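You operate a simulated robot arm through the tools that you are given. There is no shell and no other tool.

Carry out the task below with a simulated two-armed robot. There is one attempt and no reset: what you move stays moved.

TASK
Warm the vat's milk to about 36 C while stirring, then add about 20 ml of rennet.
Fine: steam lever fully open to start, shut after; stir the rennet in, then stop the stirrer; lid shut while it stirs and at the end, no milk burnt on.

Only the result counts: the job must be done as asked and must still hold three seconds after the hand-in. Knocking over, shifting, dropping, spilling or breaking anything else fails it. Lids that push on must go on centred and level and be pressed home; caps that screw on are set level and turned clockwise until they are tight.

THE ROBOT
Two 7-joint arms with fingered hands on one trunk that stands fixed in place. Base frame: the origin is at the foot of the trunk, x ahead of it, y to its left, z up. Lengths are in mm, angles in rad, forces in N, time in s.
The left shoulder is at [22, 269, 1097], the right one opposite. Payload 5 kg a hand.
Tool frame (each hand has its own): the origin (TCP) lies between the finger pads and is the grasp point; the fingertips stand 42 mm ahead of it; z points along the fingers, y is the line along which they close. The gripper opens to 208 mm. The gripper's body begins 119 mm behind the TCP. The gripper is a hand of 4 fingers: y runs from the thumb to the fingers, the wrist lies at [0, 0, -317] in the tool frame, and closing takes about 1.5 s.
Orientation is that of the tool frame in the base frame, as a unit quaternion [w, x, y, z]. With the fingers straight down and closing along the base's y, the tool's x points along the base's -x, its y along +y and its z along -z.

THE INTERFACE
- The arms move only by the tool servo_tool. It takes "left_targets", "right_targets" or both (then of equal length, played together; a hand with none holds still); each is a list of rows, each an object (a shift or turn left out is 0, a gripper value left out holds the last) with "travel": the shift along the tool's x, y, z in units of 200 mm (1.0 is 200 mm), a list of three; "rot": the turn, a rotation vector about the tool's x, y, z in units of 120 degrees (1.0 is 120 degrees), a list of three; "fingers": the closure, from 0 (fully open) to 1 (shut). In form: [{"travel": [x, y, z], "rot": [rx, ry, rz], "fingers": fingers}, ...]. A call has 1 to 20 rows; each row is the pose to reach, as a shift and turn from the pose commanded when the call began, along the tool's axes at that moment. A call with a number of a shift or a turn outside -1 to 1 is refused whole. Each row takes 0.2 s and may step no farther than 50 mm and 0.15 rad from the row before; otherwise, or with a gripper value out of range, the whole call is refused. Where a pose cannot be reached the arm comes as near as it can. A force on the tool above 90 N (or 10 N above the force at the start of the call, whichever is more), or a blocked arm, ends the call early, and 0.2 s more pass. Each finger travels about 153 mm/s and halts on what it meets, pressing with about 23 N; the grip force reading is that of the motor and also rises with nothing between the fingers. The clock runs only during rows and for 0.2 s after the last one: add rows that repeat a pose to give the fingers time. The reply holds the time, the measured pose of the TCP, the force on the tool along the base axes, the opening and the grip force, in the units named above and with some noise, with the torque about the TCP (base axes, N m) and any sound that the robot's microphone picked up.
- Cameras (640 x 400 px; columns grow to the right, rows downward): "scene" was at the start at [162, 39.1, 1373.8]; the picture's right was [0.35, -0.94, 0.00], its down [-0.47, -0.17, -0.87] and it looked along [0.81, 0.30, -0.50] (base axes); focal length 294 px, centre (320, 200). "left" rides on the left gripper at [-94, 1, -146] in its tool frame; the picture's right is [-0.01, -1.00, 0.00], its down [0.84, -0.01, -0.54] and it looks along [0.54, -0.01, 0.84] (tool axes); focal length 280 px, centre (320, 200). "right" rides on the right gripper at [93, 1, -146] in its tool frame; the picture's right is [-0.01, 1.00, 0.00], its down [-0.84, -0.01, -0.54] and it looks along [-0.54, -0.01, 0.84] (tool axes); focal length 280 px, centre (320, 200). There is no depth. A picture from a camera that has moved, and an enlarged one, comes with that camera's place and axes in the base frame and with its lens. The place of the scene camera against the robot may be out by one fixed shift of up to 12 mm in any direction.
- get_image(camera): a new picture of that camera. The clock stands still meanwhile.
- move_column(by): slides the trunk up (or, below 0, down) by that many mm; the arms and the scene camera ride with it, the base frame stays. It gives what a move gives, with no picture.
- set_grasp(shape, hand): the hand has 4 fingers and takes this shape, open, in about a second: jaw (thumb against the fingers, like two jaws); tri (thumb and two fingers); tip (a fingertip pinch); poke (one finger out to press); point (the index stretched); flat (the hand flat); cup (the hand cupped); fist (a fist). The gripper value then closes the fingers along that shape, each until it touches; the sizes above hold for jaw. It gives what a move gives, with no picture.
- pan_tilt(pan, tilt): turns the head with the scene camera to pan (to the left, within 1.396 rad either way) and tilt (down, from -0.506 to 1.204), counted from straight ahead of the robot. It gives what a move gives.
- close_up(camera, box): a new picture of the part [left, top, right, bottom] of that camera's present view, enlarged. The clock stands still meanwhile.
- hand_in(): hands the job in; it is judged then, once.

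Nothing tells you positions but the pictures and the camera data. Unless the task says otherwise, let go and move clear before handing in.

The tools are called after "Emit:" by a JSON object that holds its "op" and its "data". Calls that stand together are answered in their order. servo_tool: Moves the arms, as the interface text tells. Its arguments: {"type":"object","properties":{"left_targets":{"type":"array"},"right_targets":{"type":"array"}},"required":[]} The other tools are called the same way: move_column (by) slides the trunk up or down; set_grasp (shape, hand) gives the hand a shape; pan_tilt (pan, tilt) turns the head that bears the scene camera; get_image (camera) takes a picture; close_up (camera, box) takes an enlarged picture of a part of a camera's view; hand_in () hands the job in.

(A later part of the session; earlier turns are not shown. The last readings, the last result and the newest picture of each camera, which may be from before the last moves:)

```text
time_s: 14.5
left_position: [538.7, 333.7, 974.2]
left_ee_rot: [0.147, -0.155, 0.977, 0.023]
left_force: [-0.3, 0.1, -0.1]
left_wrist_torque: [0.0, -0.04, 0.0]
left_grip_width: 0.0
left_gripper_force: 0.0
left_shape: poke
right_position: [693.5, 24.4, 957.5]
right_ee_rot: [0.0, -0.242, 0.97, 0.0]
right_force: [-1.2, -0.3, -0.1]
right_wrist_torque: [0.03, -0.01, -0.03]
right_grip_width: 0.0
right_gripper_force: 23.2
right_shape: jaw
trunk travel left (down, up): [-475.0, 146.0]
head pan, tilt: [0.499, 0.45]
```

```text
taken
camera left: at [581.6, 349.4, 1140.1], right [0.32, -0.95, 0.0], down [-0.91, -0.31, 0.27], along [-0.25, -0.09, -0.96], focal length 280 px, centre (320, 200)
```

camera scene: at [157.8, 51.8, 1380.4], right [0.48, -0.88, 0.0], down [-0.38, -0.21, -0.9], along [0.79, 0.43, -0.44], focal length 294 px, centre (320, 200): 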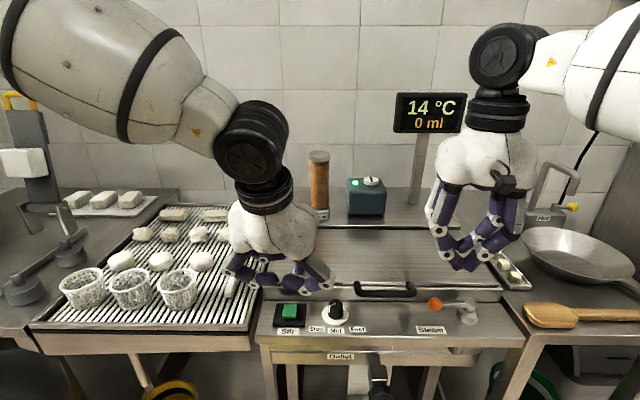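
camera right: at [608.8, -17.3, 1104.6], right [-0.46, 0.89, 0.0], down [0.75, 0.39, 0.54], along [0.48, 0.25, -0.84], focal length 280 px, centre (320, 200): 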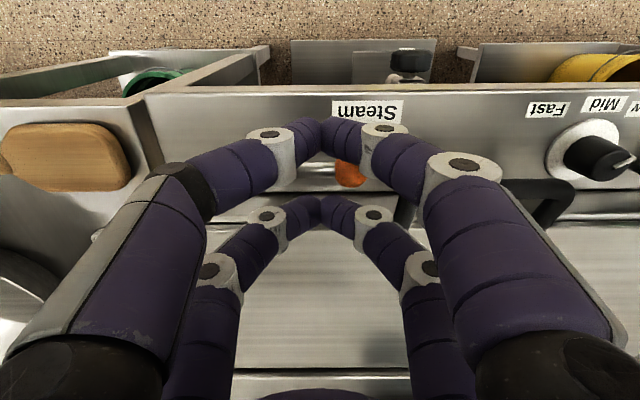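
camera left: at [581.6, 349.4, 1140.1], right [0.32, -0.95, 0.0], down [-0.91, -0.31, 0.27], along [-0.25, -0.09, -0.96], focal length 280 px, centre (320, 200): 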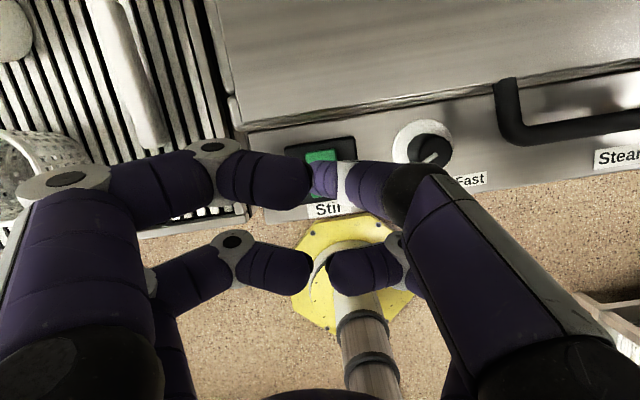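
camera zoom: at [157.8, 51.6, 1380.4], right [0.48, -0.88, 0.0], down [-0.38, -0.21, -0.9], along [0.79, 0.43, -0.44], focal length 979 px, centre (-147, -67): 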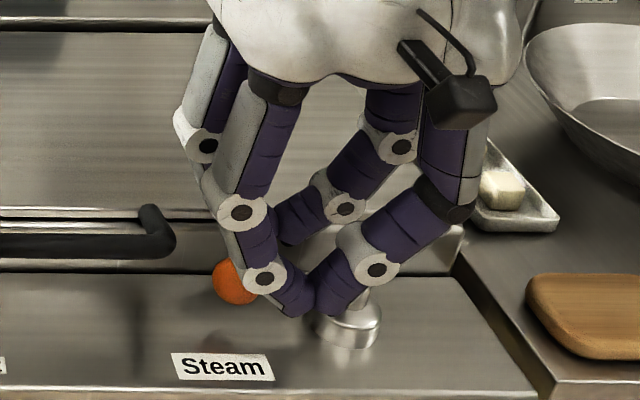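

The straddle is feasible but tight behind the rod, so I'll measure the prongs, rod, hub and wall more precisely from this closer view.

Emit:
{"op": "close_up", "data": {"camera": "right", "box": [220, 80, 440, 230]}}

Emit:
{"op": "close_up", "data": {"camera": "scene", "box": [410, 260, 500, 320]}}

```text
2.67 times, centred on (330, 155) of right
camera zoom: at [608.8, -17.3, 1104.6], right [-0.46, 0.89, 0.0], down [0.75, 0.39, 0.54], along [0.48, 0.25, -0.84], focal length 748 px, centre (293, 320)
```

zoom: 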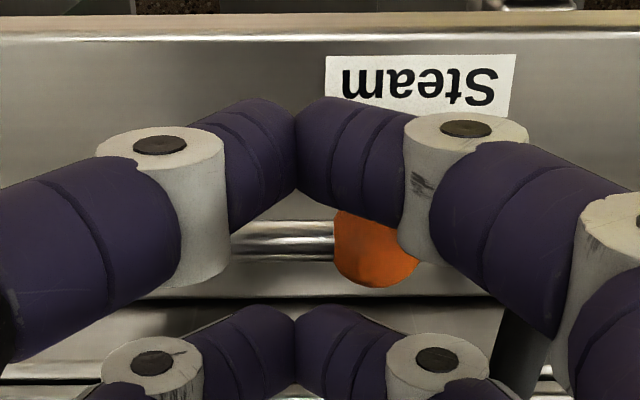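

```text
6.67 times, centred on (455, 290) of scene
camera zoom: at [157.8, 51.6, 1380.4], right [0.48, -0.88, 0.0], down [-0.38, -0.21, -0.9], along [0.79, 0.43, -0.44], focal length 1958 px, centre (-580, -400)
```

zoom: 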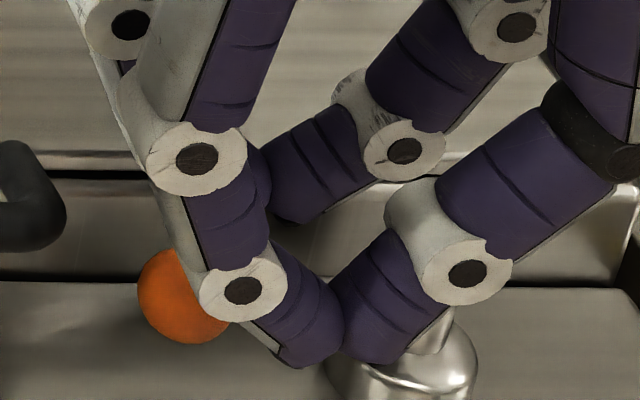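

The rod is about 12 mm behind the hand's centre and the wall about 54 mm behind it. I'll shift 4 mm back and 13 mm toward the hub, so the prong drops between ball and hub. Then I'll lower slowly.

Emit:
{"op": "servo_tool", "data": {"right_targets": [{"travel": [-0.02, -0.065, 0.0]}, {"travel": [-0.02, -0.065, 0.04]}, {"travel": [-0.02, -0.065, 0.08]}, {"travel": [-0.02, -0.065, 0.11]}, {"travel": [-0.02, -0.065, 0.14]}, {"travel": [-0.02, -0.065, 0.1675]}, {"travel": [-0.02, -0.065, 0.1675]}]}}

Emit:
{"op": "close_up", "data": {"camera": "right", "box": [220, 80, 440, 230]}}

Emit:
{"op": "close_up", "data": {"camera": "scene", "box": [380, 220, 540, 340]}}

```text
time_s: 16.1
left_position: [538.7, 332.3, 974.0]
left_ee_rot: [0.148, -0.155, 0.977, 0.023]
left_force: [0.1, -0.6, -0.1]
left_wrist_torque: [-0.01, 0.0, 0.01]
left_grip_width: 0.0
left_gripper_force: 0.1
left_shape: poke
right_position: [703.6, 14.7, 924.0]
right_ee_rot: [-0.001, -0.241, 0.97, 0.0]
right_force: [0.3, 0.1, 0.2]
right_wrist_torque: [0.0, -0.02, 0.0]
right_grip_width: 0.0
right_gripper_force: 22.9
right_shape: jaw
trunk travel left (down, up): [-475.0, 146.0]
head pan, tilt: [0.499, 0.45]
```

```text
2.67 times, centred on (330, 155) of right
camera zoom: at [619.9, -27.1, 1071.9], right [-0.46, 0.89, 0.0], down [0.75, 0.39, 0.54], along [0.48, 0.25, -0.84], focal length 748 px, centre (293, 320)
```

zoom: 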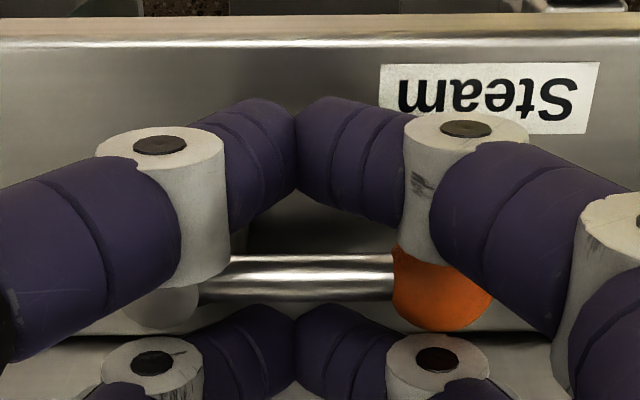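

```text
3.33 times, centred on (460, 280) of scene
camera zoom: at [157.7, 51.7, 1380.4], right [0.48, -0.88, 0.0], down [-0.38, -0.21, -0.9], along [0.79, 0.43, -0.44], focal length 979 px, centre (-147, -67)
```

zoom: 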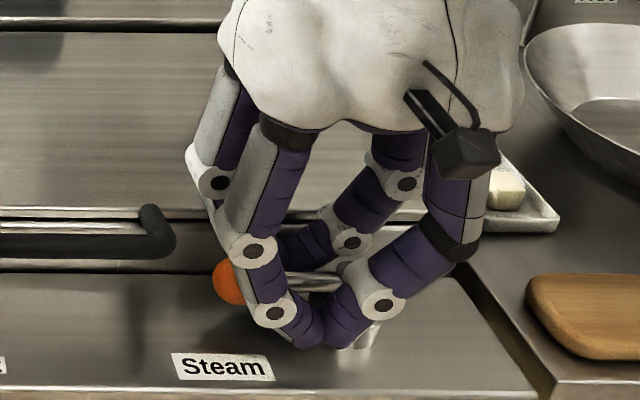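

The prongs straddle the rod with no contact force. I'll begin turning the lever toward the operator about the hub, the first 30 degrees, and see if it follows.

Emit:
{"op": "servo_tool", "data": {"right_targets": [{"travel": [0.025, 0.02, 0]}, {"travel": [0.0493, 0.0105, 0], "rot": [0, 0, -0.0625]}, {"travel": [0.072, -0.002, 0], "rot": [0, 0, -0.125]}, {"travel": [0.093, -0.0175, 0], "rot": [0, 0, -0.1875]}, {"travel": [0.112, -0.0355, 0], "rot": [0, 0, -0.25]}]}}

Emit:
{"op": "get_image", "data": {"camera": "right"}}

Emit:
{"op": "close_up", "data": {"camera": "scene", "box": [380, 220, 540, 340]}}

Emit:
{"op": "close_up", "data": {"camera": "scene", "box": [390, 80, 480, 140]}}

```text
time_s: 17.3
left_position: [538.7, 333.3, 973.2]
left_ee_rot: [0.148, -0.155, 0.976, 0.024]
left_force: [-0.6, 0.0, -0.2]
left_wrist_torque: [0.04, 0.02, 0.05]
left_grip_width: 0.1
left_gripper_force: 0.1
left_shape: poke
right_position: [686.4, -4.4, 924.8]
right_ee_rot: [-0.001, -0.485, 0.874, 0.001]
right_force: [0.0, -0.4, 0.7]
right_wrist_torque: [0.01, 0.01, 0.01]
right_grip_width: 0.0
right_gripper_force: 23.6
right_shape: jaw
trunk travel left (down, up): [-475.0, 146.0]
head pan, tilt: [0.499, 0.45]
```

```text
taken
camera right: at [635.3, -80.9, 1071.8], right [-0.84, 0.54, 0.0], down [0.46, 0.71, 0.54], along [0.29, 0.45, -0.84], focal length 280 px, centre (320, 200)
```

right: 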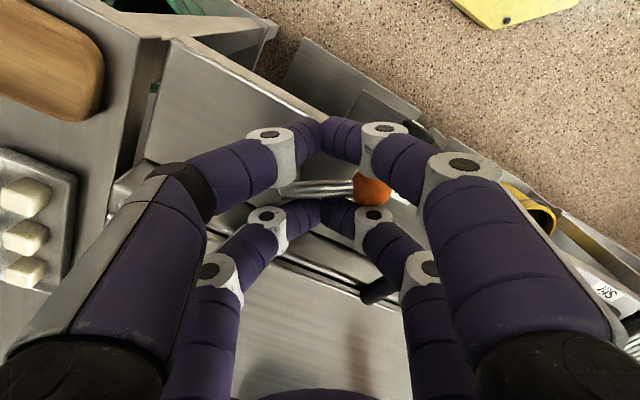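

```text
3.33 times, centred on (460, 280) of scene
camera zoom: at [158.0, 51.6, 1380.4], right [0.48, -0.88, 0.0], down [-0.38, -0.21, -0.9], along [0.79, 0.43, -0.44], focal length 979 px, centre (-147, -67)
```

zoom: 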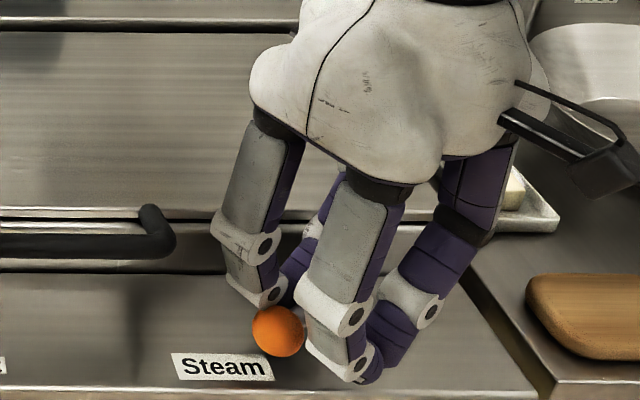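

```text
6.67 times, centred on (435, 110) of scene
camera zoom: at [158.0, 51.6, 1380.4], right [0.48, -0.88, 0.0], down [-0.38, -0.21, -0.9], along [0.79, 0.43, -0.44], focal length 1958 px, centre (-447, 800)
```

zoom: 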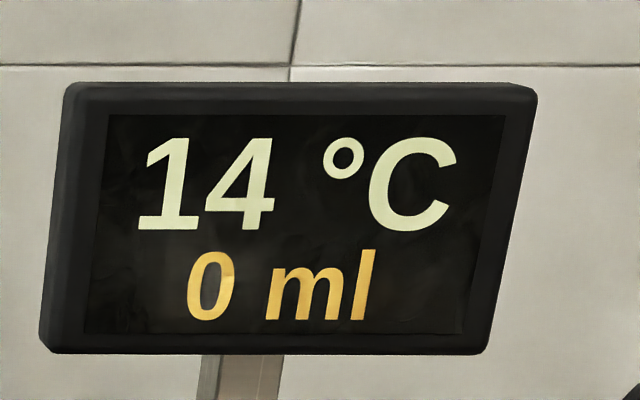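

The lever follows with little force. I'll continue the turn by another 60 degrees.

Emit:
{"op": "servo_tool", "data": {"right_targets": [{"travel": [0.0243, -0.0095, 0], "rot": [0, 0, -0.0625]}, {"travel": [0.0471, -0.022, 0], "rot": [0, 0, -0.125]}, {"travel": [0.0682, -0.0375, 0], "rot": [0, 0, -0.1875]}, {"travel": [0.087, -0.0555, 0], "rot": [0, 0, -0.25]}, {"travel": [0.1033, -0.076, 0], "rot": [0, 0, -0.3125]}, {"travel": [0.1168, -0.098, 0], "rot": [0, 0, -0.375]}, {"travel": [0.1273, -0.122, 0], "rot": [0, 0, -0.4375]}, {"travel": [0.1345, -0.147, 0], "rot": [0, 0, -0.5]}]}}

Emit:
{"op": "get_image", "data": {"camera": "right"}}

Emit:
{"op": "close_up", "data": {"camera": "scene", "box": [380, 220, 540, 340]}}

Emit:
{"op": "close_up", "data": {"camera": "scene", "box": [390, 80, 480, 140]}}

```text
time_s: 19.1
left_position: [537.6, 333.6, 973.8]
left_ee_rot: [0.148, -0.155, 0.976, 0.024]
left_force: [0.3, 0.3, -0.7]
left_wrist_torque: [-0.01, 0.01, -0.01]
left_grip_width: 0.3
left_gripper_force: 0.1
left_shape: poke
right_position: [697.2, -39.9, 926.6]
right_ee_rot: [0.0, 0.858, -0.513, 0.0]
right_force: [-0.5, 3.1, 1.0]
right_wrist_torque: [0.07, 0.03, -0.12]
right_grip_width: 0.2
right_gripper_force: 22.6
right_shape: jaw
trunk travel left (down, up): [-475.0, 146.0]
head pan, tilt: [0.499, 0.45]
```

```text
taken
camera right: at [739.2, -122.6, 1073.1], right [-0.89, -0.46, 0.0], down [-0.39, 0.75, 0.54], along [-0.25, 0.48, -0.84], focal length 280 px, centre (320, 200)
```

right: 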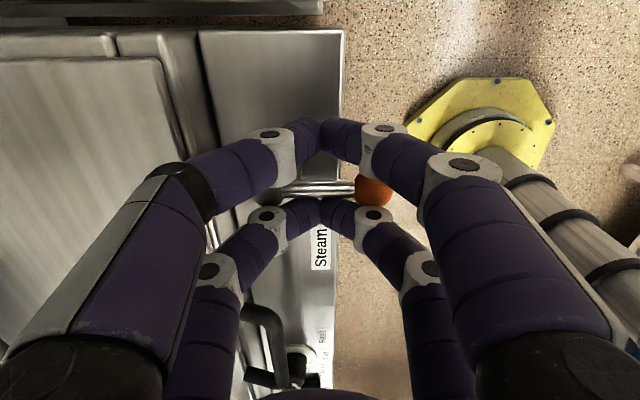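

```text
3.33 times, centred on (460, 280) of scene
camera zoom: at [157.8, 51.9, 1380.4], right [0.48, -0.88, 0.0], down [-0.38, -0.21, -0.9], along [0.79, 0.43, -0.44], focal length 979 px, centre (-147, -67)
```

zoom: 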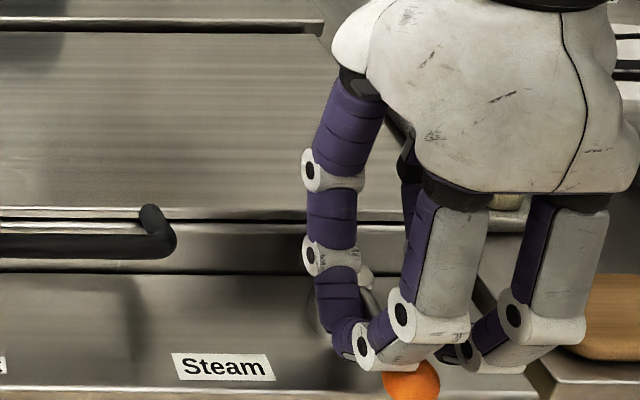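

```text
6.67 times, centred on (435, 110) of scene
camera zoom: at [157.8, 51.9, 1380.4], right [0.48, -0.88, 0.0], down [-0.38, -0.21, -0.9], along [0.79, 0.43, -0.44], focal length 1958 px, centre (-447, 800)
```

zoom: 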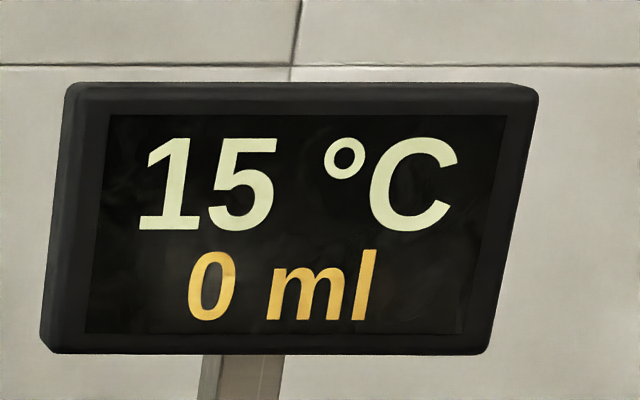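

The lever points at the operator, about 90 degrees, and the milk reads 15 °C. I'll nudge it a little further to make sure it is against its open stop.

Emit:
{"op": "servo_tool", "data": {"right_targets": [{"travel": [0.0125, -0.0045, 0], "rot": [0, 0, -0.03]}, {"travel": [0.0243, -0.0095, 0], "rot": [0, 0, -0.0625]}, {"travel": [0.0355, -0.0155, 0], "rot": [0, 0, -0.09]}]}}

Emit:
{"op": "get_image", "data": {"camera": "right"}}

Emit:
{"op": "get_image", "data": {"camera": "scene"}}

```text
time_s: 19.9
left_position: [535.0, 334.5, 975.1]
left_ee_rot: [0.148, -0.157, 0.976, 0.022]
left_force: [-0.3, 0.1, 0.3]
left_wrist_torque: [-0.01, -0.01, -0.02]
left_grip_width: 0.0
left_gripper_force: 0.0
left_shape: poke
right_position: [701.5, -39.2, 929.2]
right_ee_rot: [-0.001, 0.903, -0.429, 0.0]
right_force: [-14.4, 38.1, 23.8]
right_wrist_torque: [0.9, 1.41, -1.19]
right_grip_width: 0.3
right_gripper_force: 23.1
right_shape: jaw
trunk travel left (down, up): [-475.0, 146.0]
head pan, tilt: [0.499, 0.45]
```

```text
taken
camera right: at [758.6, -112.7, 1075.2], right [-0.78, -0.62, 0.0], down [-0.52, 0.66, 0.54], along [-0.33, 0.43, -0.84], focal length 280 px, centre (320, 200)
```

right: 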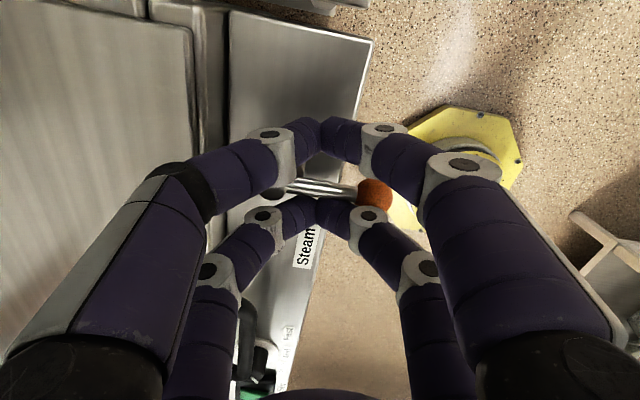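

```text
taken
camera scene: at [155.9, 54.1, 1380.7], right [0.48, -0.88, 0.0], down [-0.38, -0.21, -0.9], along [0.79, 0.43, -0.43], focal length 294 px, centre (320, 200)
```

scene: 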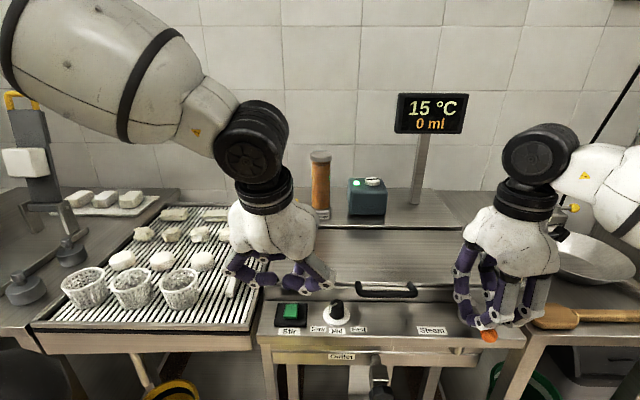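

The lever is against its open stop at about 90°, where the force rose to 38 N. I'll ease the hand off so it straddles the rod freely, then watch the heating rate.

Emit:
{"op": "servo_tool", "data": {"right_targets": [{"travel": [-0.033, 0.004, 0], "rot": [0, 0, 0.045]}, {"travel": [-0.066, 0.008, 0], "rot": [0, 0, 0.09]}, {"travel": [-0.066, 0.008, 0], "rot": [0, 0, 0.09]}, {"travel": [-0.066, 0.008, 0], "rot": [0, 0, 0.09]}]}}

Emit:
{"op": "get_image", "data": {"camera": "right"}}

Emit:
{"op": "close_up", "data": {"camera": "scene", "box": [390, 80, 480, 140]}}

Emit:
{"op": "close_up", "data": {"camera": "scene", "box": [240, 140, 400, 240]}}

```text
time_s: 20.9
left_position: [538.4, 332.3, 972.9]
left_ee_rot: [0.147, -0.154, 0.977, 0.024]
left_force: [0.3, 0.2, -0.1]
left_wrist_torque: [-0.03, -0.01, 0.01]
left_grip_width: 0.1
left_gripper_force: 0.1
left_shape: poke
right_position: [696.4, -36.9, 926.5]
right_ee_rot: [0.001, 0.857, -0.515, 0.0]
right_force: [0.0, 0.7, 0.2]
right_wrist_torque: [-0.03, 0.03, 0.0]
right_grip_width: 0.1
right_gripper_force: 22.8
right_shape: jaw
trunk travel left (down, up): [-475.0, 146.0]
head pan, tilt: [0.499, 0.45]
```

```text
taken
camera right: at [737.2, -119.7, 1071.9], right [-0.89, -0.46, 0.0], down [-0.38, 0.75, 0.54], along [-0.25, 0.48, -0.84], focal length 280 px, centre (320, 200)
```

right: 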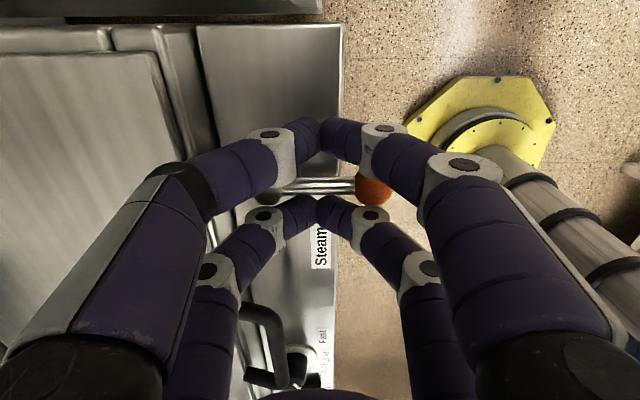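

```text
6.67 times, centred on (435, 110) of scene
camera zoom: at [157.8, 51.7, 1380.3], right [0.48, -0.88, 0.0], down [-0.38, -0.21, -0.9], along [0.79, 0.43, -0.44], focal length 1958 px, centre (-447, 800)
```

zoom: 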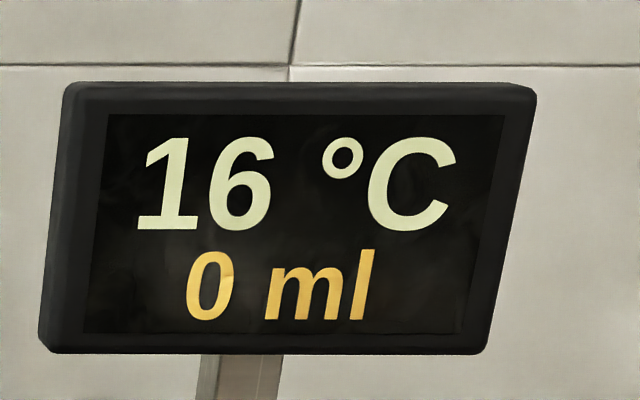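

```text
4.00 times, centred on (320, 190) of scene
camera zoom: at [157.8, 51.7, 1380.3], right [0.48, -0.88, 0.0], down [-0.38, -0.21, -0.9], along [0.79, 0.43, -0.44], focal length 1175 px, centre (320, 240)
```

zoom: 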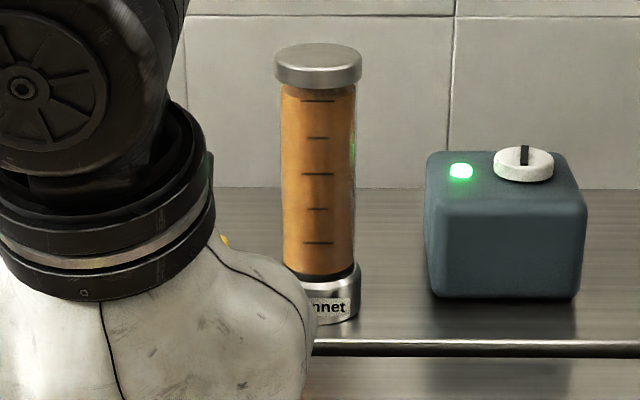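

Heating runs at roughly 0.6 °C/s and the stirrer disc is turning. While it warms, I'll move the left hand toward the yellow rennet plunger, which I estimate at [842,525,970]. It will be turned about 75° clockwise so it stays clear of the rennet cylinder.

Emit:
{"op": "servo_tool", "data": {"left_targets": [{"travel": [-0.0712, 0.024, -0.0377], "rot": [0.0154, 0, 0.0498]}, {"travel": [-0.1424, 0.048, -0.0754], "rot": [0.0308, 0, 0.0995]}, {"travel": [-0.2136, 0.072, -0.1131], "rot": [0.0462, 0, 0.1493]}, {"travel": [-0.2848, 0.096, -0.1508], "rot": [0.0616, 0, 0.199]}, {"travel": [-0.356, 0.12, -0.1885], "rot": [0.077, 0, 0.2488]}, {"travel": [-0.4272, 0.144, -0.2262], "rot": [0.0924, 0, 0.2985]}, {"travel": [-0.4984, 0.168, -0.2639], "rot": [0.1077, 0, 0.3483]}, {"travel": [-0.5696, 0.192, -0.3016], "rot": [0.1231, 0, 0.398]}, {"travel": [-0.6408, 0.216, -0.3393], "rot": [0.1385, 0, 0.4478]}, {"travel": [-0.712, 0.24, -0.377], "rot": [0.1539, 0, 0.4975]}, {"travel": [-0.7832, 0.264, -0.4147], "rot": [0.1693, 0, 0.5473]}, {"travel": [-0.8545, 0.288, -0.4525], "rot": [0.1847, 0, 0.597]}]}}

Emit:
{"op": "get_image", "data": {"camera": "scene"}}

Emit:
{"op": "get_image", "data": {"camera": "left"}}

```text
time_s: 23.5
left_position: [651.8, 433.3, 1111.2]
left_ee_rot: [0.131, 0.473, 0.868, -0.072]
left_force: [0.9, 0.4, 0.1]
left_wrist_torque: [-0.08, 0.01, 0.01]
left_grip_width: 0.0
left_gripper_force: 0.1
left_shape: poke
right_position: [695.8, -35.9, 925.9]
right_ee_rot: [0.0, 0.857, -0.515, 0.0]
right_force: [-0.4, -0.3, 0.3]
right_wrist_torque: [0.01, 0.02, -0.03]
right_grip_width: 0.0
right_gripper_force: 23.0
right_shape: jaw
trunk travel left (down, up): [-475.0, 146.0]
head pan, tilt: [0.499, 0.45]
```

```text
taken
camera scene: at [158.0, 51.8, 1380.3], right [0.48, -0.88, 0.0], down [-0.38, -0.21, -0.9], along [0.79, 0.43, -0.44], focal length 294 px, centre (320, 200)
```

scene: 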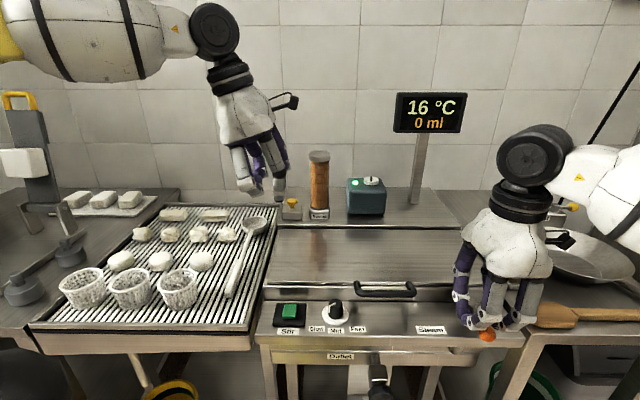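

```text
taken
camera left: at [676.8, 396.2, 1277.9], right [-0.83, -0.55, 0.01], down [-0.53, 0.8, 0.27], along [-0.15, 0.22, -0.96], focal length 280 px, centre (320, 200)
```

left: 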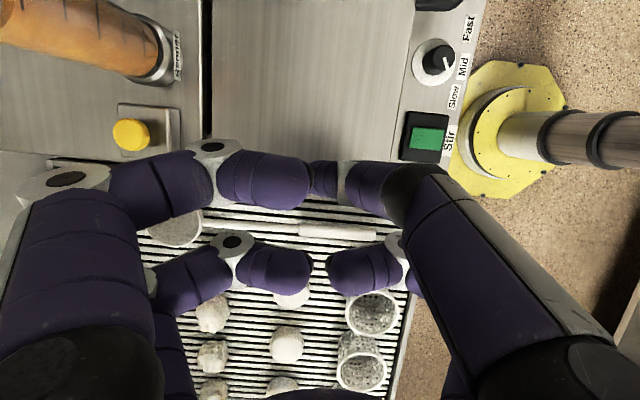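

From the left camera the yellow plunger is clearly visible, near [832,513,~975]. The milk is still at 16 °C, so heating is slow at around 0.4 °C/s. I'll bring the left hand closer for a second fix on the plunger.

Emit:
{"op": "servo_tool", "data": {"left_targets": [{"travel": [-0.0042, 0.0817, 0.0201]}, {"travel": [-0.0084, 0.1634, 0.0402]}, {"travel": [-0.0126, 0.2451, 0.0603]}, {"travel": [-0.0168, 0.3268, 0.0804]}, {"travel": [-0.021, 0.4085, 0.1005]}, {"travel": [-0.0252, 0.4902, 0.1206]}, {"travel": [-0.0294, 0.5719, 0.1407]}, {"travel": [-0.0336, 0.6536, 0.1608]}, {"travel": [-0.0378, 0.7353, 0.1809]}, {"travel": [-0.042, 0.817, 0.201]}, {"travel": [-0.042, 0.817, 0.201]}]}}

Emit:
{"op": "get_image", "data": {"camera": "left"}}

Emit:
{"op": "get_image", "data": {"camera": "scene"}}

Emit:
{"op": "close_up", "data": {"camera": "scene", "box": [240, 120, 360, 220]}}

```text
time_s: 25.9
left_position: [799.8, 505.9, 1073.8]
left_ee_rot: [0.132, 0.472, 0.869, -0.072]
left_force: [-0.2, 0.4, 0.5]
left_wrist_torque: [-0.01, -0.01, 0.01]
left_grip_width: 0.0
left_gripper_force: 0.0
left_shape: poke
right_position: [694.1, -36.2, 925.5]
right_ee_rot: [0.0, 0.857, -0.515, 0.0]
right_force: [0.3, 0.5, -0.2]
right_wrist_torque: [-0.03, -0.01, 0.01]
right_grip_width: 0.0
right_gripper_force: 22.9
right_shape: jaw
trunk travel left (down, up): [-475.0, 146.0]
head pan, tilt: [0.499, 0.45]
```

```text
taken
camera left: at [826.6, 469.3, 1240.2], right [-0.83, -0.56, 0.0], down [-0.54, 0.8, 0.27], along [-0.15, 0.22, -0.96], focal length 280 px, centre (320, 200)
```

left: 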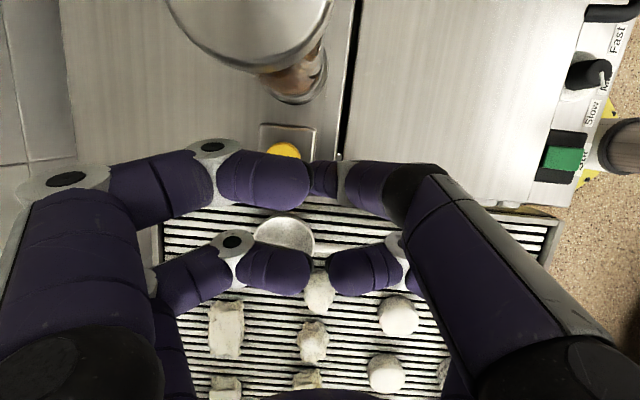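

```text
taken
camera scene: at [157.7, 51.8, 1380.4], right [0.48, -0.88, 0.0], down [-0.38, -0.21, -0.9], along [0.79, 0.43, -0.44], focal length 294 px, centre (320, 200)
```

scene: 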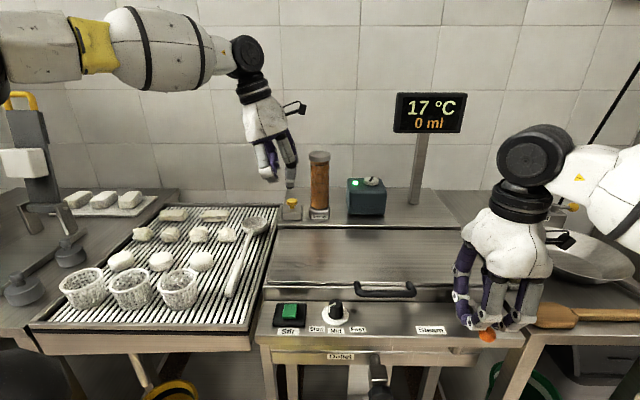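

```text
4.00 times, centred on (300, 170) of scene
camera zoom: at [157.7, 51.8, 1380.4], right [0.48, -0.88, 0.0], down [-0.38, -0.21, -0.9], along [0.79, 0.43, -0.44], focal length 1175 px, centre (400, 320)
```

zoom: 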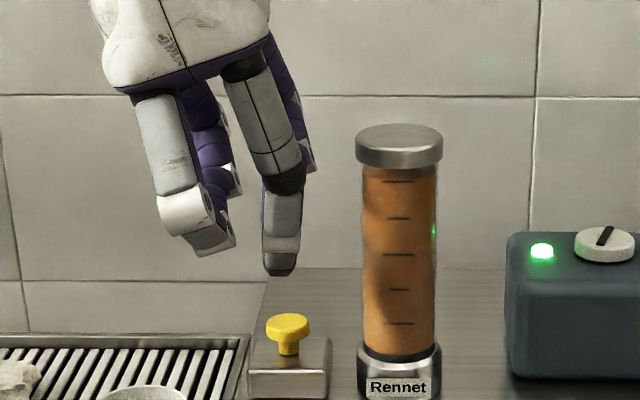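

The milk is at 17 °C and I place the plunger top at about [840,517,965]. I'll put the fingertip about 20 mm above it.

Emit:
{"op": "servo_tool", "data": {"left_targets": [{"travel": [0.016, 0.05, 0.058]}, {"travel": [0.032, 0.1, 0.116]}, {"travel": [0.048, 0.15, 0.174]}, {"travel": [0.063, 0.197, 0.2315]}, {"travel": [0.063, 0.197, 0.2315]}]}}

Emit:
{"op": "get_image", "data": {"camera": "left"}}

Emit:
{"op": "close_up", "data": {"camera": "scene", "box": [240, 120, 360, 220]}}

Emit:
{"op": "close_up", "data": {"camera": "scene", "box": [390, 80, 480, 140]}}

```text
time_s: 27.1
left_position: [834.4, 524.3, 1026.7]
left_ee_rot: [0.131, 0.472, 0.869, -0.071]
left_force: [0.0, 0.6, 0.0]
left_wrist_torque: [0.02, 0.03, -0.03]
left_grip_width: 0.2
left_gripper_force: 0.1
left_shape: poke
right_position: [695.1, -34.9, 924.8]
right_ee_rot: [0.0, 0.857, -0.515, 0.0]
right_force: [-0.3, -0.4, 0.9]
right_wrist_torque: [-0.02, -0.02, -0.01]
right_grip_width: 0.2
right_gripper_force: 22.8
right_shape: jaw
trunk travel left (down, up): [-475.0, 146.0]
head pan, tilt: [0.499, 0.45]
```

```text
taken
camera left: at [860.3, 488.3, 1193.0], right [-0.83, -0.56, 0.0], down [-0.54, 0.8, 0.27], along [-0.15, 0.22, -0.96], focal length 280 px, centre (320, 200)
```

left: 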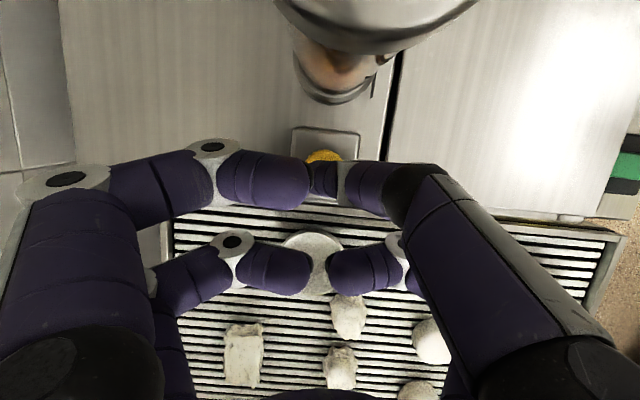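

```text
4.00 times, centred on (300, 170) of scene
camera zoom: at [157.7, 51.6, 1380.5], right [0.48, -0.88, 0.0], down [-0.38, -0.21, -0.9], along [0.79, 0.43, -0.43], focal length 1175 px, centre (400, 320)
```

zoom: 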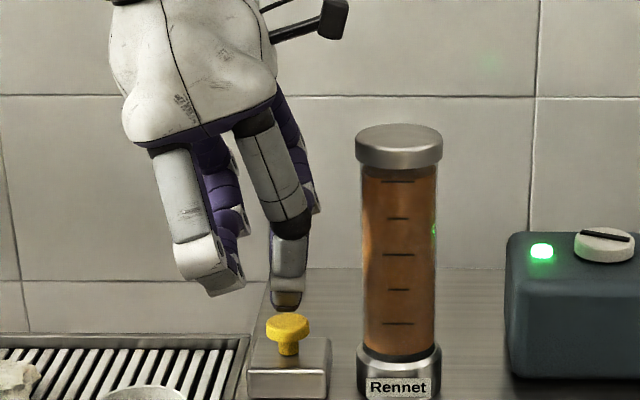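

```text
6.67 times, centred on (435, 110) of scene
camera zoom: at [157.7, 51.6, 1380.5], right [0.48, -0.88, 0.0], down [-0.38, -0.21, -0.9], along [0.79, 0.43, -0.43], focal length 1958 px, centre (-447, 800)
```

zoom: 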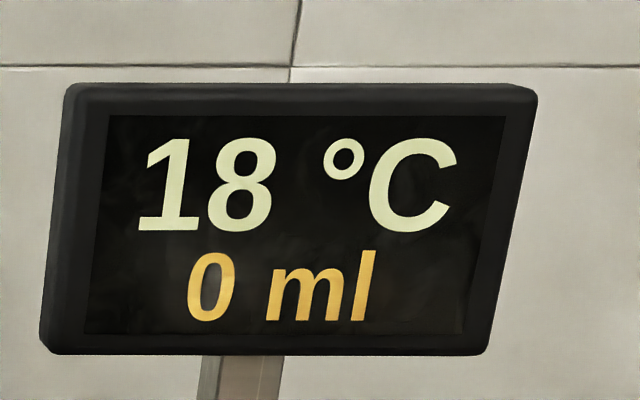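

The fingertip hangs about 20 mm above the plunger and is well aligned. The milk is at 18 °C, so I'll wait while it warms, checking the display.

Emit:
{"op": "servo_tool", "data": {"left_targets": [{"travel": [0, 0, 0]}, {"travel": [0, 0, 0]}, {"travel": [0, 0, 0]}, {"travel": [0, 0, 0]}, {"travel": [0, 0, 0]}, {"travel": [0, 0, 0]}, {"travel": [0, 0, 0]}, {"travel": [0, 0, 0]}, {"travel": [0, 0, 0]}, {"travel": [0, 0, 0]}, {"travel": [0, 0, 0]}, {"travel": [0, 0, 0]}, {"travel": [0, 0, 0]}, {"travel": [0, 0, 0]}, {"travel": [0, 0, 0]}, {"travel": [0, 0, 0]}, {"travel": [0, 0, 0]}, {"travel": [0, 0, 0]}, {"travel": [0, 0, 0]}, {"travel": [0, 0, 0]}]}}

Emit:
{"op": "servo_tool", "data": {"left_targets": [{"travel": [0, 0, 0]}, {"travel": [0, 0, 0]}, {"travel": [0, 0, 0]}, {"travel": [0, 0, 0]}, {"travel": [0, 0, 0]}, {"travel": [0, 0, 0]}, {"travel": [0, 0, 0]}, {"travel": [0, 0, 0]}, {"travel": [0, 0, 0]}, {"travel": [0, 0, 0]}, {"travel": [0, 0, 0]}, {"travel": [0, 0, 0]}, {"travel": [0, 0, 0]}, {"travel": [0, 0, 0]}, {"travel": [0, 0, 0]}, {"travel": [0, 0, 0]}, {"travel": [0, 0, 0]}, {"travel": [0, 0, 0]}, {"travel": [0, 0, 0]}, {"travel": [0, 0, 0]}]}}

Emit:
{"op": "get_image", "data": {"camera": "scene"}}

```text
time_s: 31.3
left_position: [834.7, 524.1, 1026.8]
left_ee_rot: [0.131, 0.472, 0.869, -0.071]
left_force: [0.1, -0.4, 0.7]
left_wrist_torque: [-0.03, 0.0, 0.0]
left_grip_width: 0.0
left_gripper_force: 0.0
left_shape: poke
right_position: [694.7, -36.0, 926.1]
right_ee_rot: [0.0, 0.857, -0.515, 0.0]
right_force: [0.0, 0.0, -0.1]
right_wrist_torque: [-0.02, -0.01, 0.02]
right_grip_width: 0.0
right_gripper_force: 23.2
right_shape: jaw
trunk travel left (down, up): [-475.0, 146.0]
head pan, tilt: [0.499, 0.45]
```

```text
time_s: 35.5
left_position: [833.2, 526.5, 1026.3]
left_ee_rot: [0.131, 0.472, 0.869, -0.071]
left_force: [0.3, -0.7, -0.5]
left_wrist_torque: [0.01, 0.02, -0.01]
left_grip_width: 0.0
left_gripper_force: 0.0
left_shape: poke
right_position: [695.2, -35.6, 925.7]
right_ee_rot: [0.001, 0.858, -0.514, 0.0]
right_force: [0.0, 0.1, -0.1]
right_wrist_torque: [0.01, -0.03, 0.04]
right_grip_width: 0.0
right_gripper_force: 22.7
right_shape: jaw
trunk travel left (down, up): [-475.0, 146.0]
head pan, tilt: [0.499, 0.45]
```

```text
taken
camera scene: at [157.8, 51.7, 1380.4], right [0.48, -0.88, 0.0], down [-0.38, -0.21, -0.9], along [0.79, 0.43, -0.44], focal length 294 px, centre (320, 200)
```

scene: 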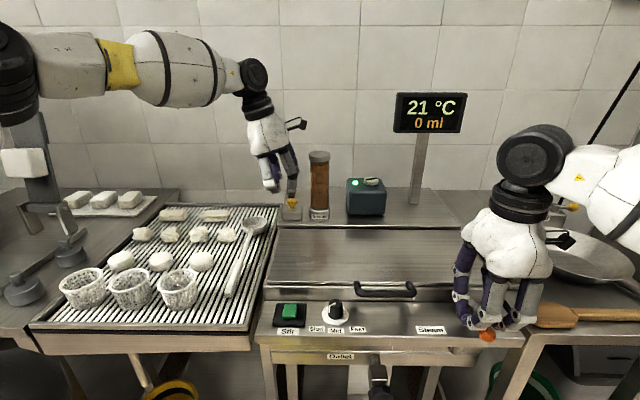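

The milk is at 21 °C at t=35.5, a rate of about 0.38 °C/s. I'll keep waiting.

Emit:
{"op": "servo_tool", "data": {"left_targets": [{"travel": [0, 0, 0]}, {"travel": [0, 0, 0]}, {"travel": [0, 0, 0]}, {"travel": [0, 0, 0]}, {"travel": [0, 0, 0]}, {"travel": [0, 0, 0]}, {"travel": [0, 0, 0]}, {"travel": [0, 0, 0]}, {"travel": [0, 0, 0]}, {"travel": [0, 0, 0]}, {"travel": [0, 0, 0]}, {"travel": [0, 0, 0]}, {"travel": [0, 0, 0]}, {"travel": [0, 0, 0]}, {"travel": [0, 0, 0]}, {"travel": [0, 0, 0]}, {"travel": [0, 0, 0]}, {"travel": [0, 0, 0]}, {"travel": [0, 0, 0]}, {"travel": [0, 0, 0]}]}}

Emit:
{"op": "servo_tool", "data": {"left_targets": [{"travel": [0, 0, 0]}, {"travel": [0, 0, 0]}, {"travel": [0, 0, 0]}, {"travel": [0, 0, 0]}, {"travel": [0, 0, 0]}, {"travel": [0, 0, 0]}, {"travel": [0, 0, 0]}, {"travel": [0, 0, 0]}, {"travel": [0, 0, 0]}, {"travel": [0, 0, 0]}, {"travel": [0, 0, 0]}, {"travel": [0, 0, 0]}, {"travel": [0, 0, 0]}, {"travel": [0, 0, 0]}, {"travel": [0, 0, 0]}, {"travel": [0, 0, 0]}, {"travel": [0, 0, 0]}, {"travel": [0, 0, 0]}, {"travel": [0, 0, 0]}, {"travel": [0, 0, 0]}]}}

Emit:
{"op": "servo_tool", "data": {"left_targets": [{"travel": [0, 0, 0]}, {"travel": [0, 0, 0]}, {"travel": [0, 0, 0]}, {"travel": [0, 0, 0]}, {"travel": [0, 0, 0]}, {"travel": [0, 0, 0]}, {"travel": [0, 0, 0]}, {"travel": [0, 0, 0]}, {"travel": [0, 0, 0]}, {"travel": [0, 0, 0]}, {"travel": [0, 0, 0]}, {"travel": [0, 0, 0]}, {"travel": [0, 0, 0]}, {"travel": [0, 0, 0]}, {"travel": [0, 0, 0]}, {"travel": [0, 0, 0]}, {"travel": [0, 0, 0]}, {"travel": [0, 0, 0]}, {"travel": [0, 0, 0]}, {"travel": [0, 0, 0]}]}}

Emit:
{"op": "close_up", "data": {"camera": "scene", "box": [330, 80, 480, 220]}}

```text
time_s: 39.7
left_position: [834.1, 525.6, 1026.6]
left_ee_rot: [0.131, 0.471, 0.869, -0.071]
left_force: [0.0, -0.5, 0.2]
left_wrist_torque: [-0.03, 0.0, -0.04]
left_grip_width: 0.2
left_gripper_force: 0.2
left_shape: poke
right_position: [694.6, -37.3, 925.1]
right_ee_rot: [0.0, 0.857, -0.515, 0.001]
right_force: [0.4, 0.0, -0.9]
right_wrist_torque: [0.01, -0.01, 0.0]
right_grip_width: 0.0
right_gripper_force: 23.4
right_shape: jaw
trunk travel left (down, up): [-475.0, 146.0]
head pan, tilt: [0.499, 0.45]
```

```text
time_s: 43.9
left_position: [834.5, 524.7, 1026.8]
left_ee_rot: [0.131, 0.472, 0.869, -0.072]
left_force: [0.6, 0.2, 1.0]
left_wrist_torque: [0.0, -0.03, 0.03]
left_grip_width: 0.0
left_gripper_force: 0.0
left_shape: poke
right_position: [695.5, -36.7, 925.3]
right_ee_rot: [0.0, 0.857, -0.515, 0.0]
right_force: [0.1, -1.0, -0.6]
right_wrist_torque: [0.0, 0.0, -0.01]
right_grip_width: 0.0
right_gripper_force: 22.4
right_shape: jaw
trunk travel left (down, up): [-475.0, 146.0]
head pan, tilt: [0.499, 0.45]
```

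```text
time_s: 48.1
left_position: [833.6, 525.4, 1025.9]
left_ee_rot: [0.131, 0.472, 0.869, -0.071]
left_force: [1.3, -0.5, -0.7]
left_wrist_torque: [-0.03, -0.02, 0.02]
left_grip_width: 0.0
left_gripper_force: 0.1
left_shape: poke
right_position: [695.6, -35.7, 925.8]
right_ee_rot: [-0.001, 0.857, -0.515, -0.001]
right_force: [-0.5, -0.5, 0.0]
right_wrist_torque: [-0.03, 0.01, 0.01]
right_grip_width: 0.1
right_gripper_force: 23.2
right_shape: jaw
trunk travel left (down, up): [-475.0, 146.0]
head pan, tilt: [0.499, 0.45]
```

```text
2.86 times, centred on (405, 150) of scene
camera zoom: at [157.8, 51.7, 1380.4], right [0.48, -0.88, 0.0], down [-0.38, -0.21, -0.9], along [0.79, 0.43, -0.44], focal length 839 px, centre (77, 343)
```

zoom: 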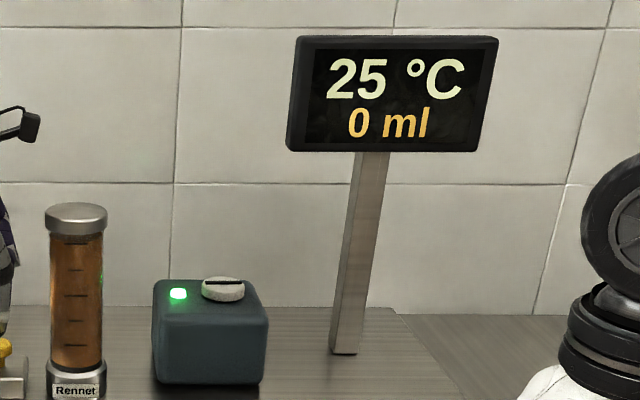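

The milk is at 25 °C at t=48, now about 0.33 °C/s. I'll keep waiting and check again in roughly 17 s.

Emit:
{"op": "servo_tool", "data": {"left_targets": [{"travel": [0, 0, 0]}, {"travel": [0, 0, 0]}, {"travel": [0, 0, 0]}, {"travel": [0, 0, 0]}, {"travel": [0, 0, 0]}, {"travel": [0, 0, 0]}, {"travel": [0, 0, 0]}, {"travel": [0, 0, 0]}, {"travel": [0, 0, 0]}, {"travel": [0, 0, 0]}, {"travel": [0, 0, 0]}, {"travel": [0, 0, 0]}, {"travel": [0, 0, 0]}, {"travel": [0, 0, 0]}, {"travel": [0, 0, 0]}, {"travel": [0, 0, 0]}, {"travel": [0, 0, 0]}, {"travel": [0, 0, 0]}, {"travel": [0, 0, 0]}, {"travel": [0, 0, 0]}]}}

Emit:
{"op": "servo_tool", "data": {"left_targets": [{"travel": [0, 0, 0]}, {"travel": [0, 0, 0]}, {"travel": [0, 0, 0]}, {"travel": [0, 0, 0]}, {"travel": [0, 0, 0]}, {"travel": [0, 0, 0]}, {"travel": [0, 0, 0]}, {"travel": [0, 0, 0]}, {"travel": [0, 0, 0]}, {"travel": [0, 0, 0]}, {"travel": [0, 0, 0]}, {"travel": [0, 0, 0]}, {"travel": [0, 0, 0]}, {"travel": [0, 0, 0]}, {"travel": [0, 0, 0]}, {"travel": [0, 0, 0]}, {"travel": [0, 0, 0]}, {"travel": [0, 0, 0]}, {"travel": [0, 0, 0]}, {"travel": [0, 0, 0]}]}}

Emit:
{"op": "servo_tool", "data": {"left_targets": [{"travel": [0, 0, 0]}, {"travel": [0, 0, 0]}, {"travel": [0, 0, 0]}, {"travel": [0, 0, 0]}, {"travel": [0, 0, 0]}, {"travel": [0, 0, 0]}, {"travel": [0, 0, 0]}, {"travel": [0, 0, 0]}, {"travel": [0, 0, 0]}, {"travel": [0, 0, 0]}, {"travel": [0, 0, 0]}, {"travel": [0, 0, 0]}, {"travel": [0, 0, 0]}, {"travel": [0, 0, 0]}, {"travel": [0, 0, 0]}, {"travel": [0, 0, 0]}, {"travel": [0, 0, 0]}, {"travel": [0, 0, 0]}, {"travel": [0, 0, 0]}, {"travel": [0, 0, 0]}]}}

Emit:
{"op": "servo_tool", "data": {"left_targets": [{"travel": [0, 0, 0]}, {"travel": [0, 0, 0]}, {"travel": [0, 0, 0]}, {"travel": [0, 0, 0]}, {"travel": [0, 0, 0]}, {"travel": [0, 0, 0]}, {"travel": [0, 0, 0]}, {"travel": [0, 0, 0]}, {"travel": [0, 0, 0]}, {"travel": [0, 0, 0]}, {"travel": [0, 0, 0]}, {"travel": [0, 0, 0]}, {"travel": [0, 0, 0]}, {"travel": [0, 0, 0]}, {"travel": [0, 0, 0]}, {"travel": [0, 0, 0]}, {"travel": [0, 0, 0]}, {"travel": [0, 0, 0]}, {"travel": [0, 0, 0]}, {"travel": [0, 0, 0]}]}}

Emit:
{"op": "close_up", "data": {"camera": "scene", "box": [330, 80, 480, 220]}}

```text
time_s: 52.3
left_position: [834.8, 525.8, 1025.9]
left_ee_rot: [0.132, 0.472, 0.869, -0.072]
left_force: [-0.5, -0.6, 0.9]
left_wrist_torque: [-0.05, -0.02, -0.03]
left_grip_width: 0.0
left_gripper_force: 0.0
left_shape: poke
right_position: [696.0, -34.8, 926.8]
right_ee_rot: [0.0, 0.857, -0.515, 0.0]
right_force: [0.0, 0.1, -0.4]
right_wrist_torque: [-0.01, -0.02, -0.03]
right_grip_width: 0.0
right_gripper_force: 22.7
right_shape: jaw
trunk travel left (down, up): [-475.0, 146.0]
head pan, tilt: [0.499, 0.45]
```

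```text
time_s: 56.5
left_position: [835.3, 524.3, 1027.8]
left_ee_rot: [0.132, 0.472, 0.869, -0.071]
left_force: [0.4, 0.3, -0.4]
left_wrist_torque: [0.02, 0.0, 0.02]
left_grip_width: 0.0
left_gripper_force: 0.0
left_shape: poke
right_position: [695.7, -35.5, 926.0]
right_ee_rot: [-0.001, 0.857, -0.515, 0.0]
right_force: [-0.5, 0.1, 0.4]
right_wrist_torque: [-0.03, 0.02, 0.0]
right_grip_width: 0.0
right_gripper_force: 22.9
right_shape: jaw
trunk travel left (down, up): [-475.0, 146.0]
head pan, tilt: [0.499, 0.45]
```

```text
time_s: 60.7
left_position: [835.1, 525.4, 1026.4]
left_ee_rot: [0.131, 0.472, 0.869, -0.071]
left_force: [-0.3, 0.1, -0.1]
left_wrist_torque: [-0.01, 0.04, 0.0]
left_grip_width: 0.0
left_gripper_force: 0.1
left_shape: poke
right_position: [695.5, -36.3, 925.8]
right_ee_rot: [0.0, 0.857, -0.515, 0.0]
right_force: [-0.3, 0.0, 0.7]
right_wrist_torque: [-0.03, -0.01, 0.0]
right_grip_width: 0.0
right_gripper_force: 23.2
right_shape: jaw
trunk travel left (down, up): [-475.0, 146.0]
head pan, tilt: [0.499, 0.45]
```

```text
time_s: 64.9
left_position: [834.3, 525.3, 1026.7]
left_ee_rot: [0.132, 0.471, 0.869, -0.071]
left_force: [0.6, 0.4, -0.3]
left_wrist_torque: [-0.03, 0.0, 0.04]
left_grip_width: 0.1
left_gripper_force: 0.0
left_shape: poke
right_position: [695.5, -35.6, 926.2]
right_ee_rot: [0.0, 0.857, -0.515, 0.001]
right_force: [-0.2, 0.2, 1.0]
right_wrist_torque: [0.04, 0.03, 0.01]
right_grip_width: 0.0
right_gripper_force: 22.9
right_shape: jaw
trunk travel left (down, up): [-475.0, 146.0]
head pan, tilt: [0.499, 0.45]
```

```text
2.86 times, centred on (405, 150) of scene
camera zoom: at [157.8, 51.7, 1380.4], right [0.48, -0.88, 0.0], down [-0.38, -0.21, -0.9], along [0.79, 0.43, -0.44], focal length 839 px, centre (77, 343)
```

zoom: 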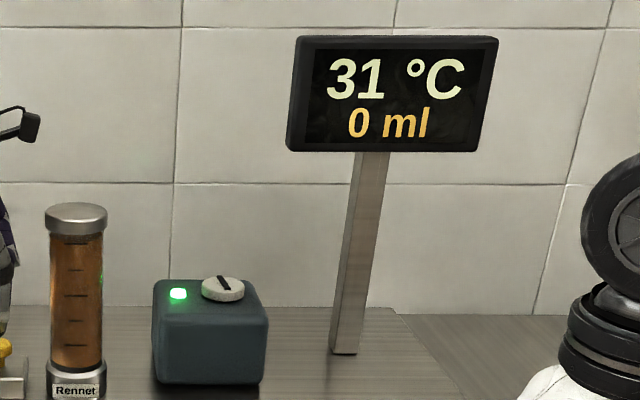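

The milk is at 31 °C at t=65. I'll wait two more intervals and then step in finer increments.

Emit:
{"op": "servo_tool", "data": {"left_targets": [{"travel": [0, 0, 0]}, {"travel": [0, 0, 0]}, {"travel": [0, 0, 0]}, {"travel": [0, 0, 0]}, {"travel": [0, 0, 0]}, {"travel": [0, 0, 0]}, {"travel": [0, 0, 0]}, {"travel": [0, 0, 0]}, {"travel": [0, 0, 0]}, {"travel": [0, 0, 0]}, {"travel": [0, 0, 0]}, {"travel": [0, 0, 0]}, {"travel": [0, 0, 0]}, {"travel": [0, 0, 0]}, {"travel": [0, 0, 0]}, {"travel": [0, 0, 0]}, {"travel": [0, 0, 0]}, {"travel": [0, 0, 0]}, {"travel": [0, 0, 0]}, {"travel": [0, 0, 0]}]}}

Emit:
{"op": "servo_tool", "data": {"left_targets": [{"travel": [0, 0, 0]}, {"travel": [0, 0, 0]}, {"travel": [0, 0, 0]}, {"travel": [0, 0, 0]}, {"travel": [0, 0, 0]}, {"travel": [0, 0, 0]}, {"travel": [0, 0, 0]}, {"travel": [0, 0, 0]}, {"travel": [0, 0, 0]}, {"travel": [0, 0, 0]}, {"travel": [0, 0, 0]}, {"travel": [0, 0, 0]}, {"travel": [0, 0, 0]}, {"travel": [0, 0, 0]}, {"travel": [0, 0, 0]}, {"travel": [0, 0, 0]}, {"travel": [0, 0, 0]}, {"travel": [0, 0, 0]}, {"travel": [0, 0, 0]}, {"travel": [0, 0, 0]}]}}

Emit:
{"op": "close_up", "data": {"camera": "scene", "box": [330, 80, 480, 220]}}

Emit:
{"op": "get_image", "data": {"camera": "right"}}

```text
time_s: 69.1
left_position: [833.1, 524.8, 1027.2]
left_ee_rot: [0.131, 0.472, 0.869, -0.072]
left_force: [-0.2, 0.3, -0.6]
left_wrist_torque: [-0.02, -0.03, -0.06]
left_grip_width: 0.2
left_gripper_force: 0.1
left_shape: poke
right_position: [695.7, -36.4, 925.9]
right_ee_rot: [0.0, 0.857, -0.515, 0.0]
right_force: [-0.3, -0.6, 0.7]
right_wrist_torque: [0.01, -0.01, 0.01]
right_grip_width: 0.1
right_gripper_force: 22.8
right_shape: jaw
trunk travel left (down, up): [-475.0, 146.0]
head pan, tilt: [0.499, 0.45]
```

```text
time_s: 73.3
left_position: [833.8, 524.1, 1026.3]
left_ee_rot: [0.132, 0.472, 0.869, -0.072]
left_force: [-0.2, -0.3, 0.2]
left_wrist_torque: [0.0, -0.01, -0.02]
left_grip_width: 0.0
left_gripper_force: 0.1
left_shape: poke
right_position: [694.9, -36.2, 925.0]
right_ee_rot: [0.0, 0.857, -0.515, 0.001]
right_force: [0.4, 0.9, 0.6]
right_wrist_torque: [-0.02, -0.01, -0.01]
right_grip_width: 0.1
right_gripper_force: 23.1
right_shape: jaw
trunk travel left (down, up): [-475.0, 146.0]
head pan, tilt: [0.499, 0.45]
```

```text
2.86 times, centred on (405, 150) of scene
camera zoom: at [157.8, 51.7, 1380.4], right [0.48, -0.88, 0.0], down [-0.38, -0.21, -0.9], along [0.79, 0.43, -0.44], focal length 839 px, centre (77, 343)
```

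zoom: 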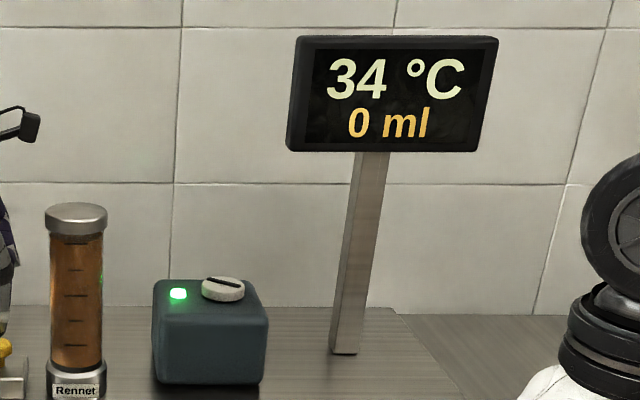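

```text
taken
camera right: at [737.2, -118.8, 1072.5], right [-0.89, -0.46, 0.0], down [-0.38, 0.75, 0.54], along [-0.25, 0.48, -0.84], focal length 280 px, centre (320, 200)
```

right: 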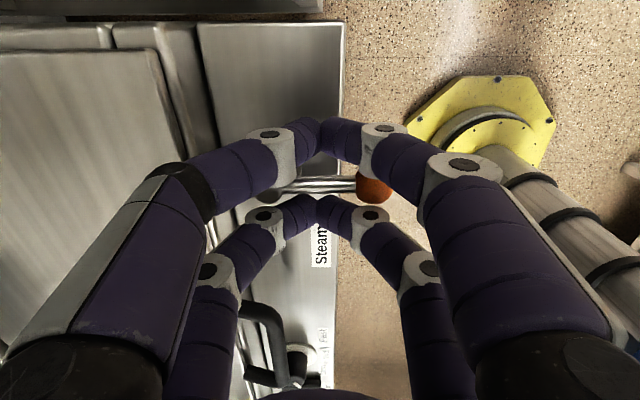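

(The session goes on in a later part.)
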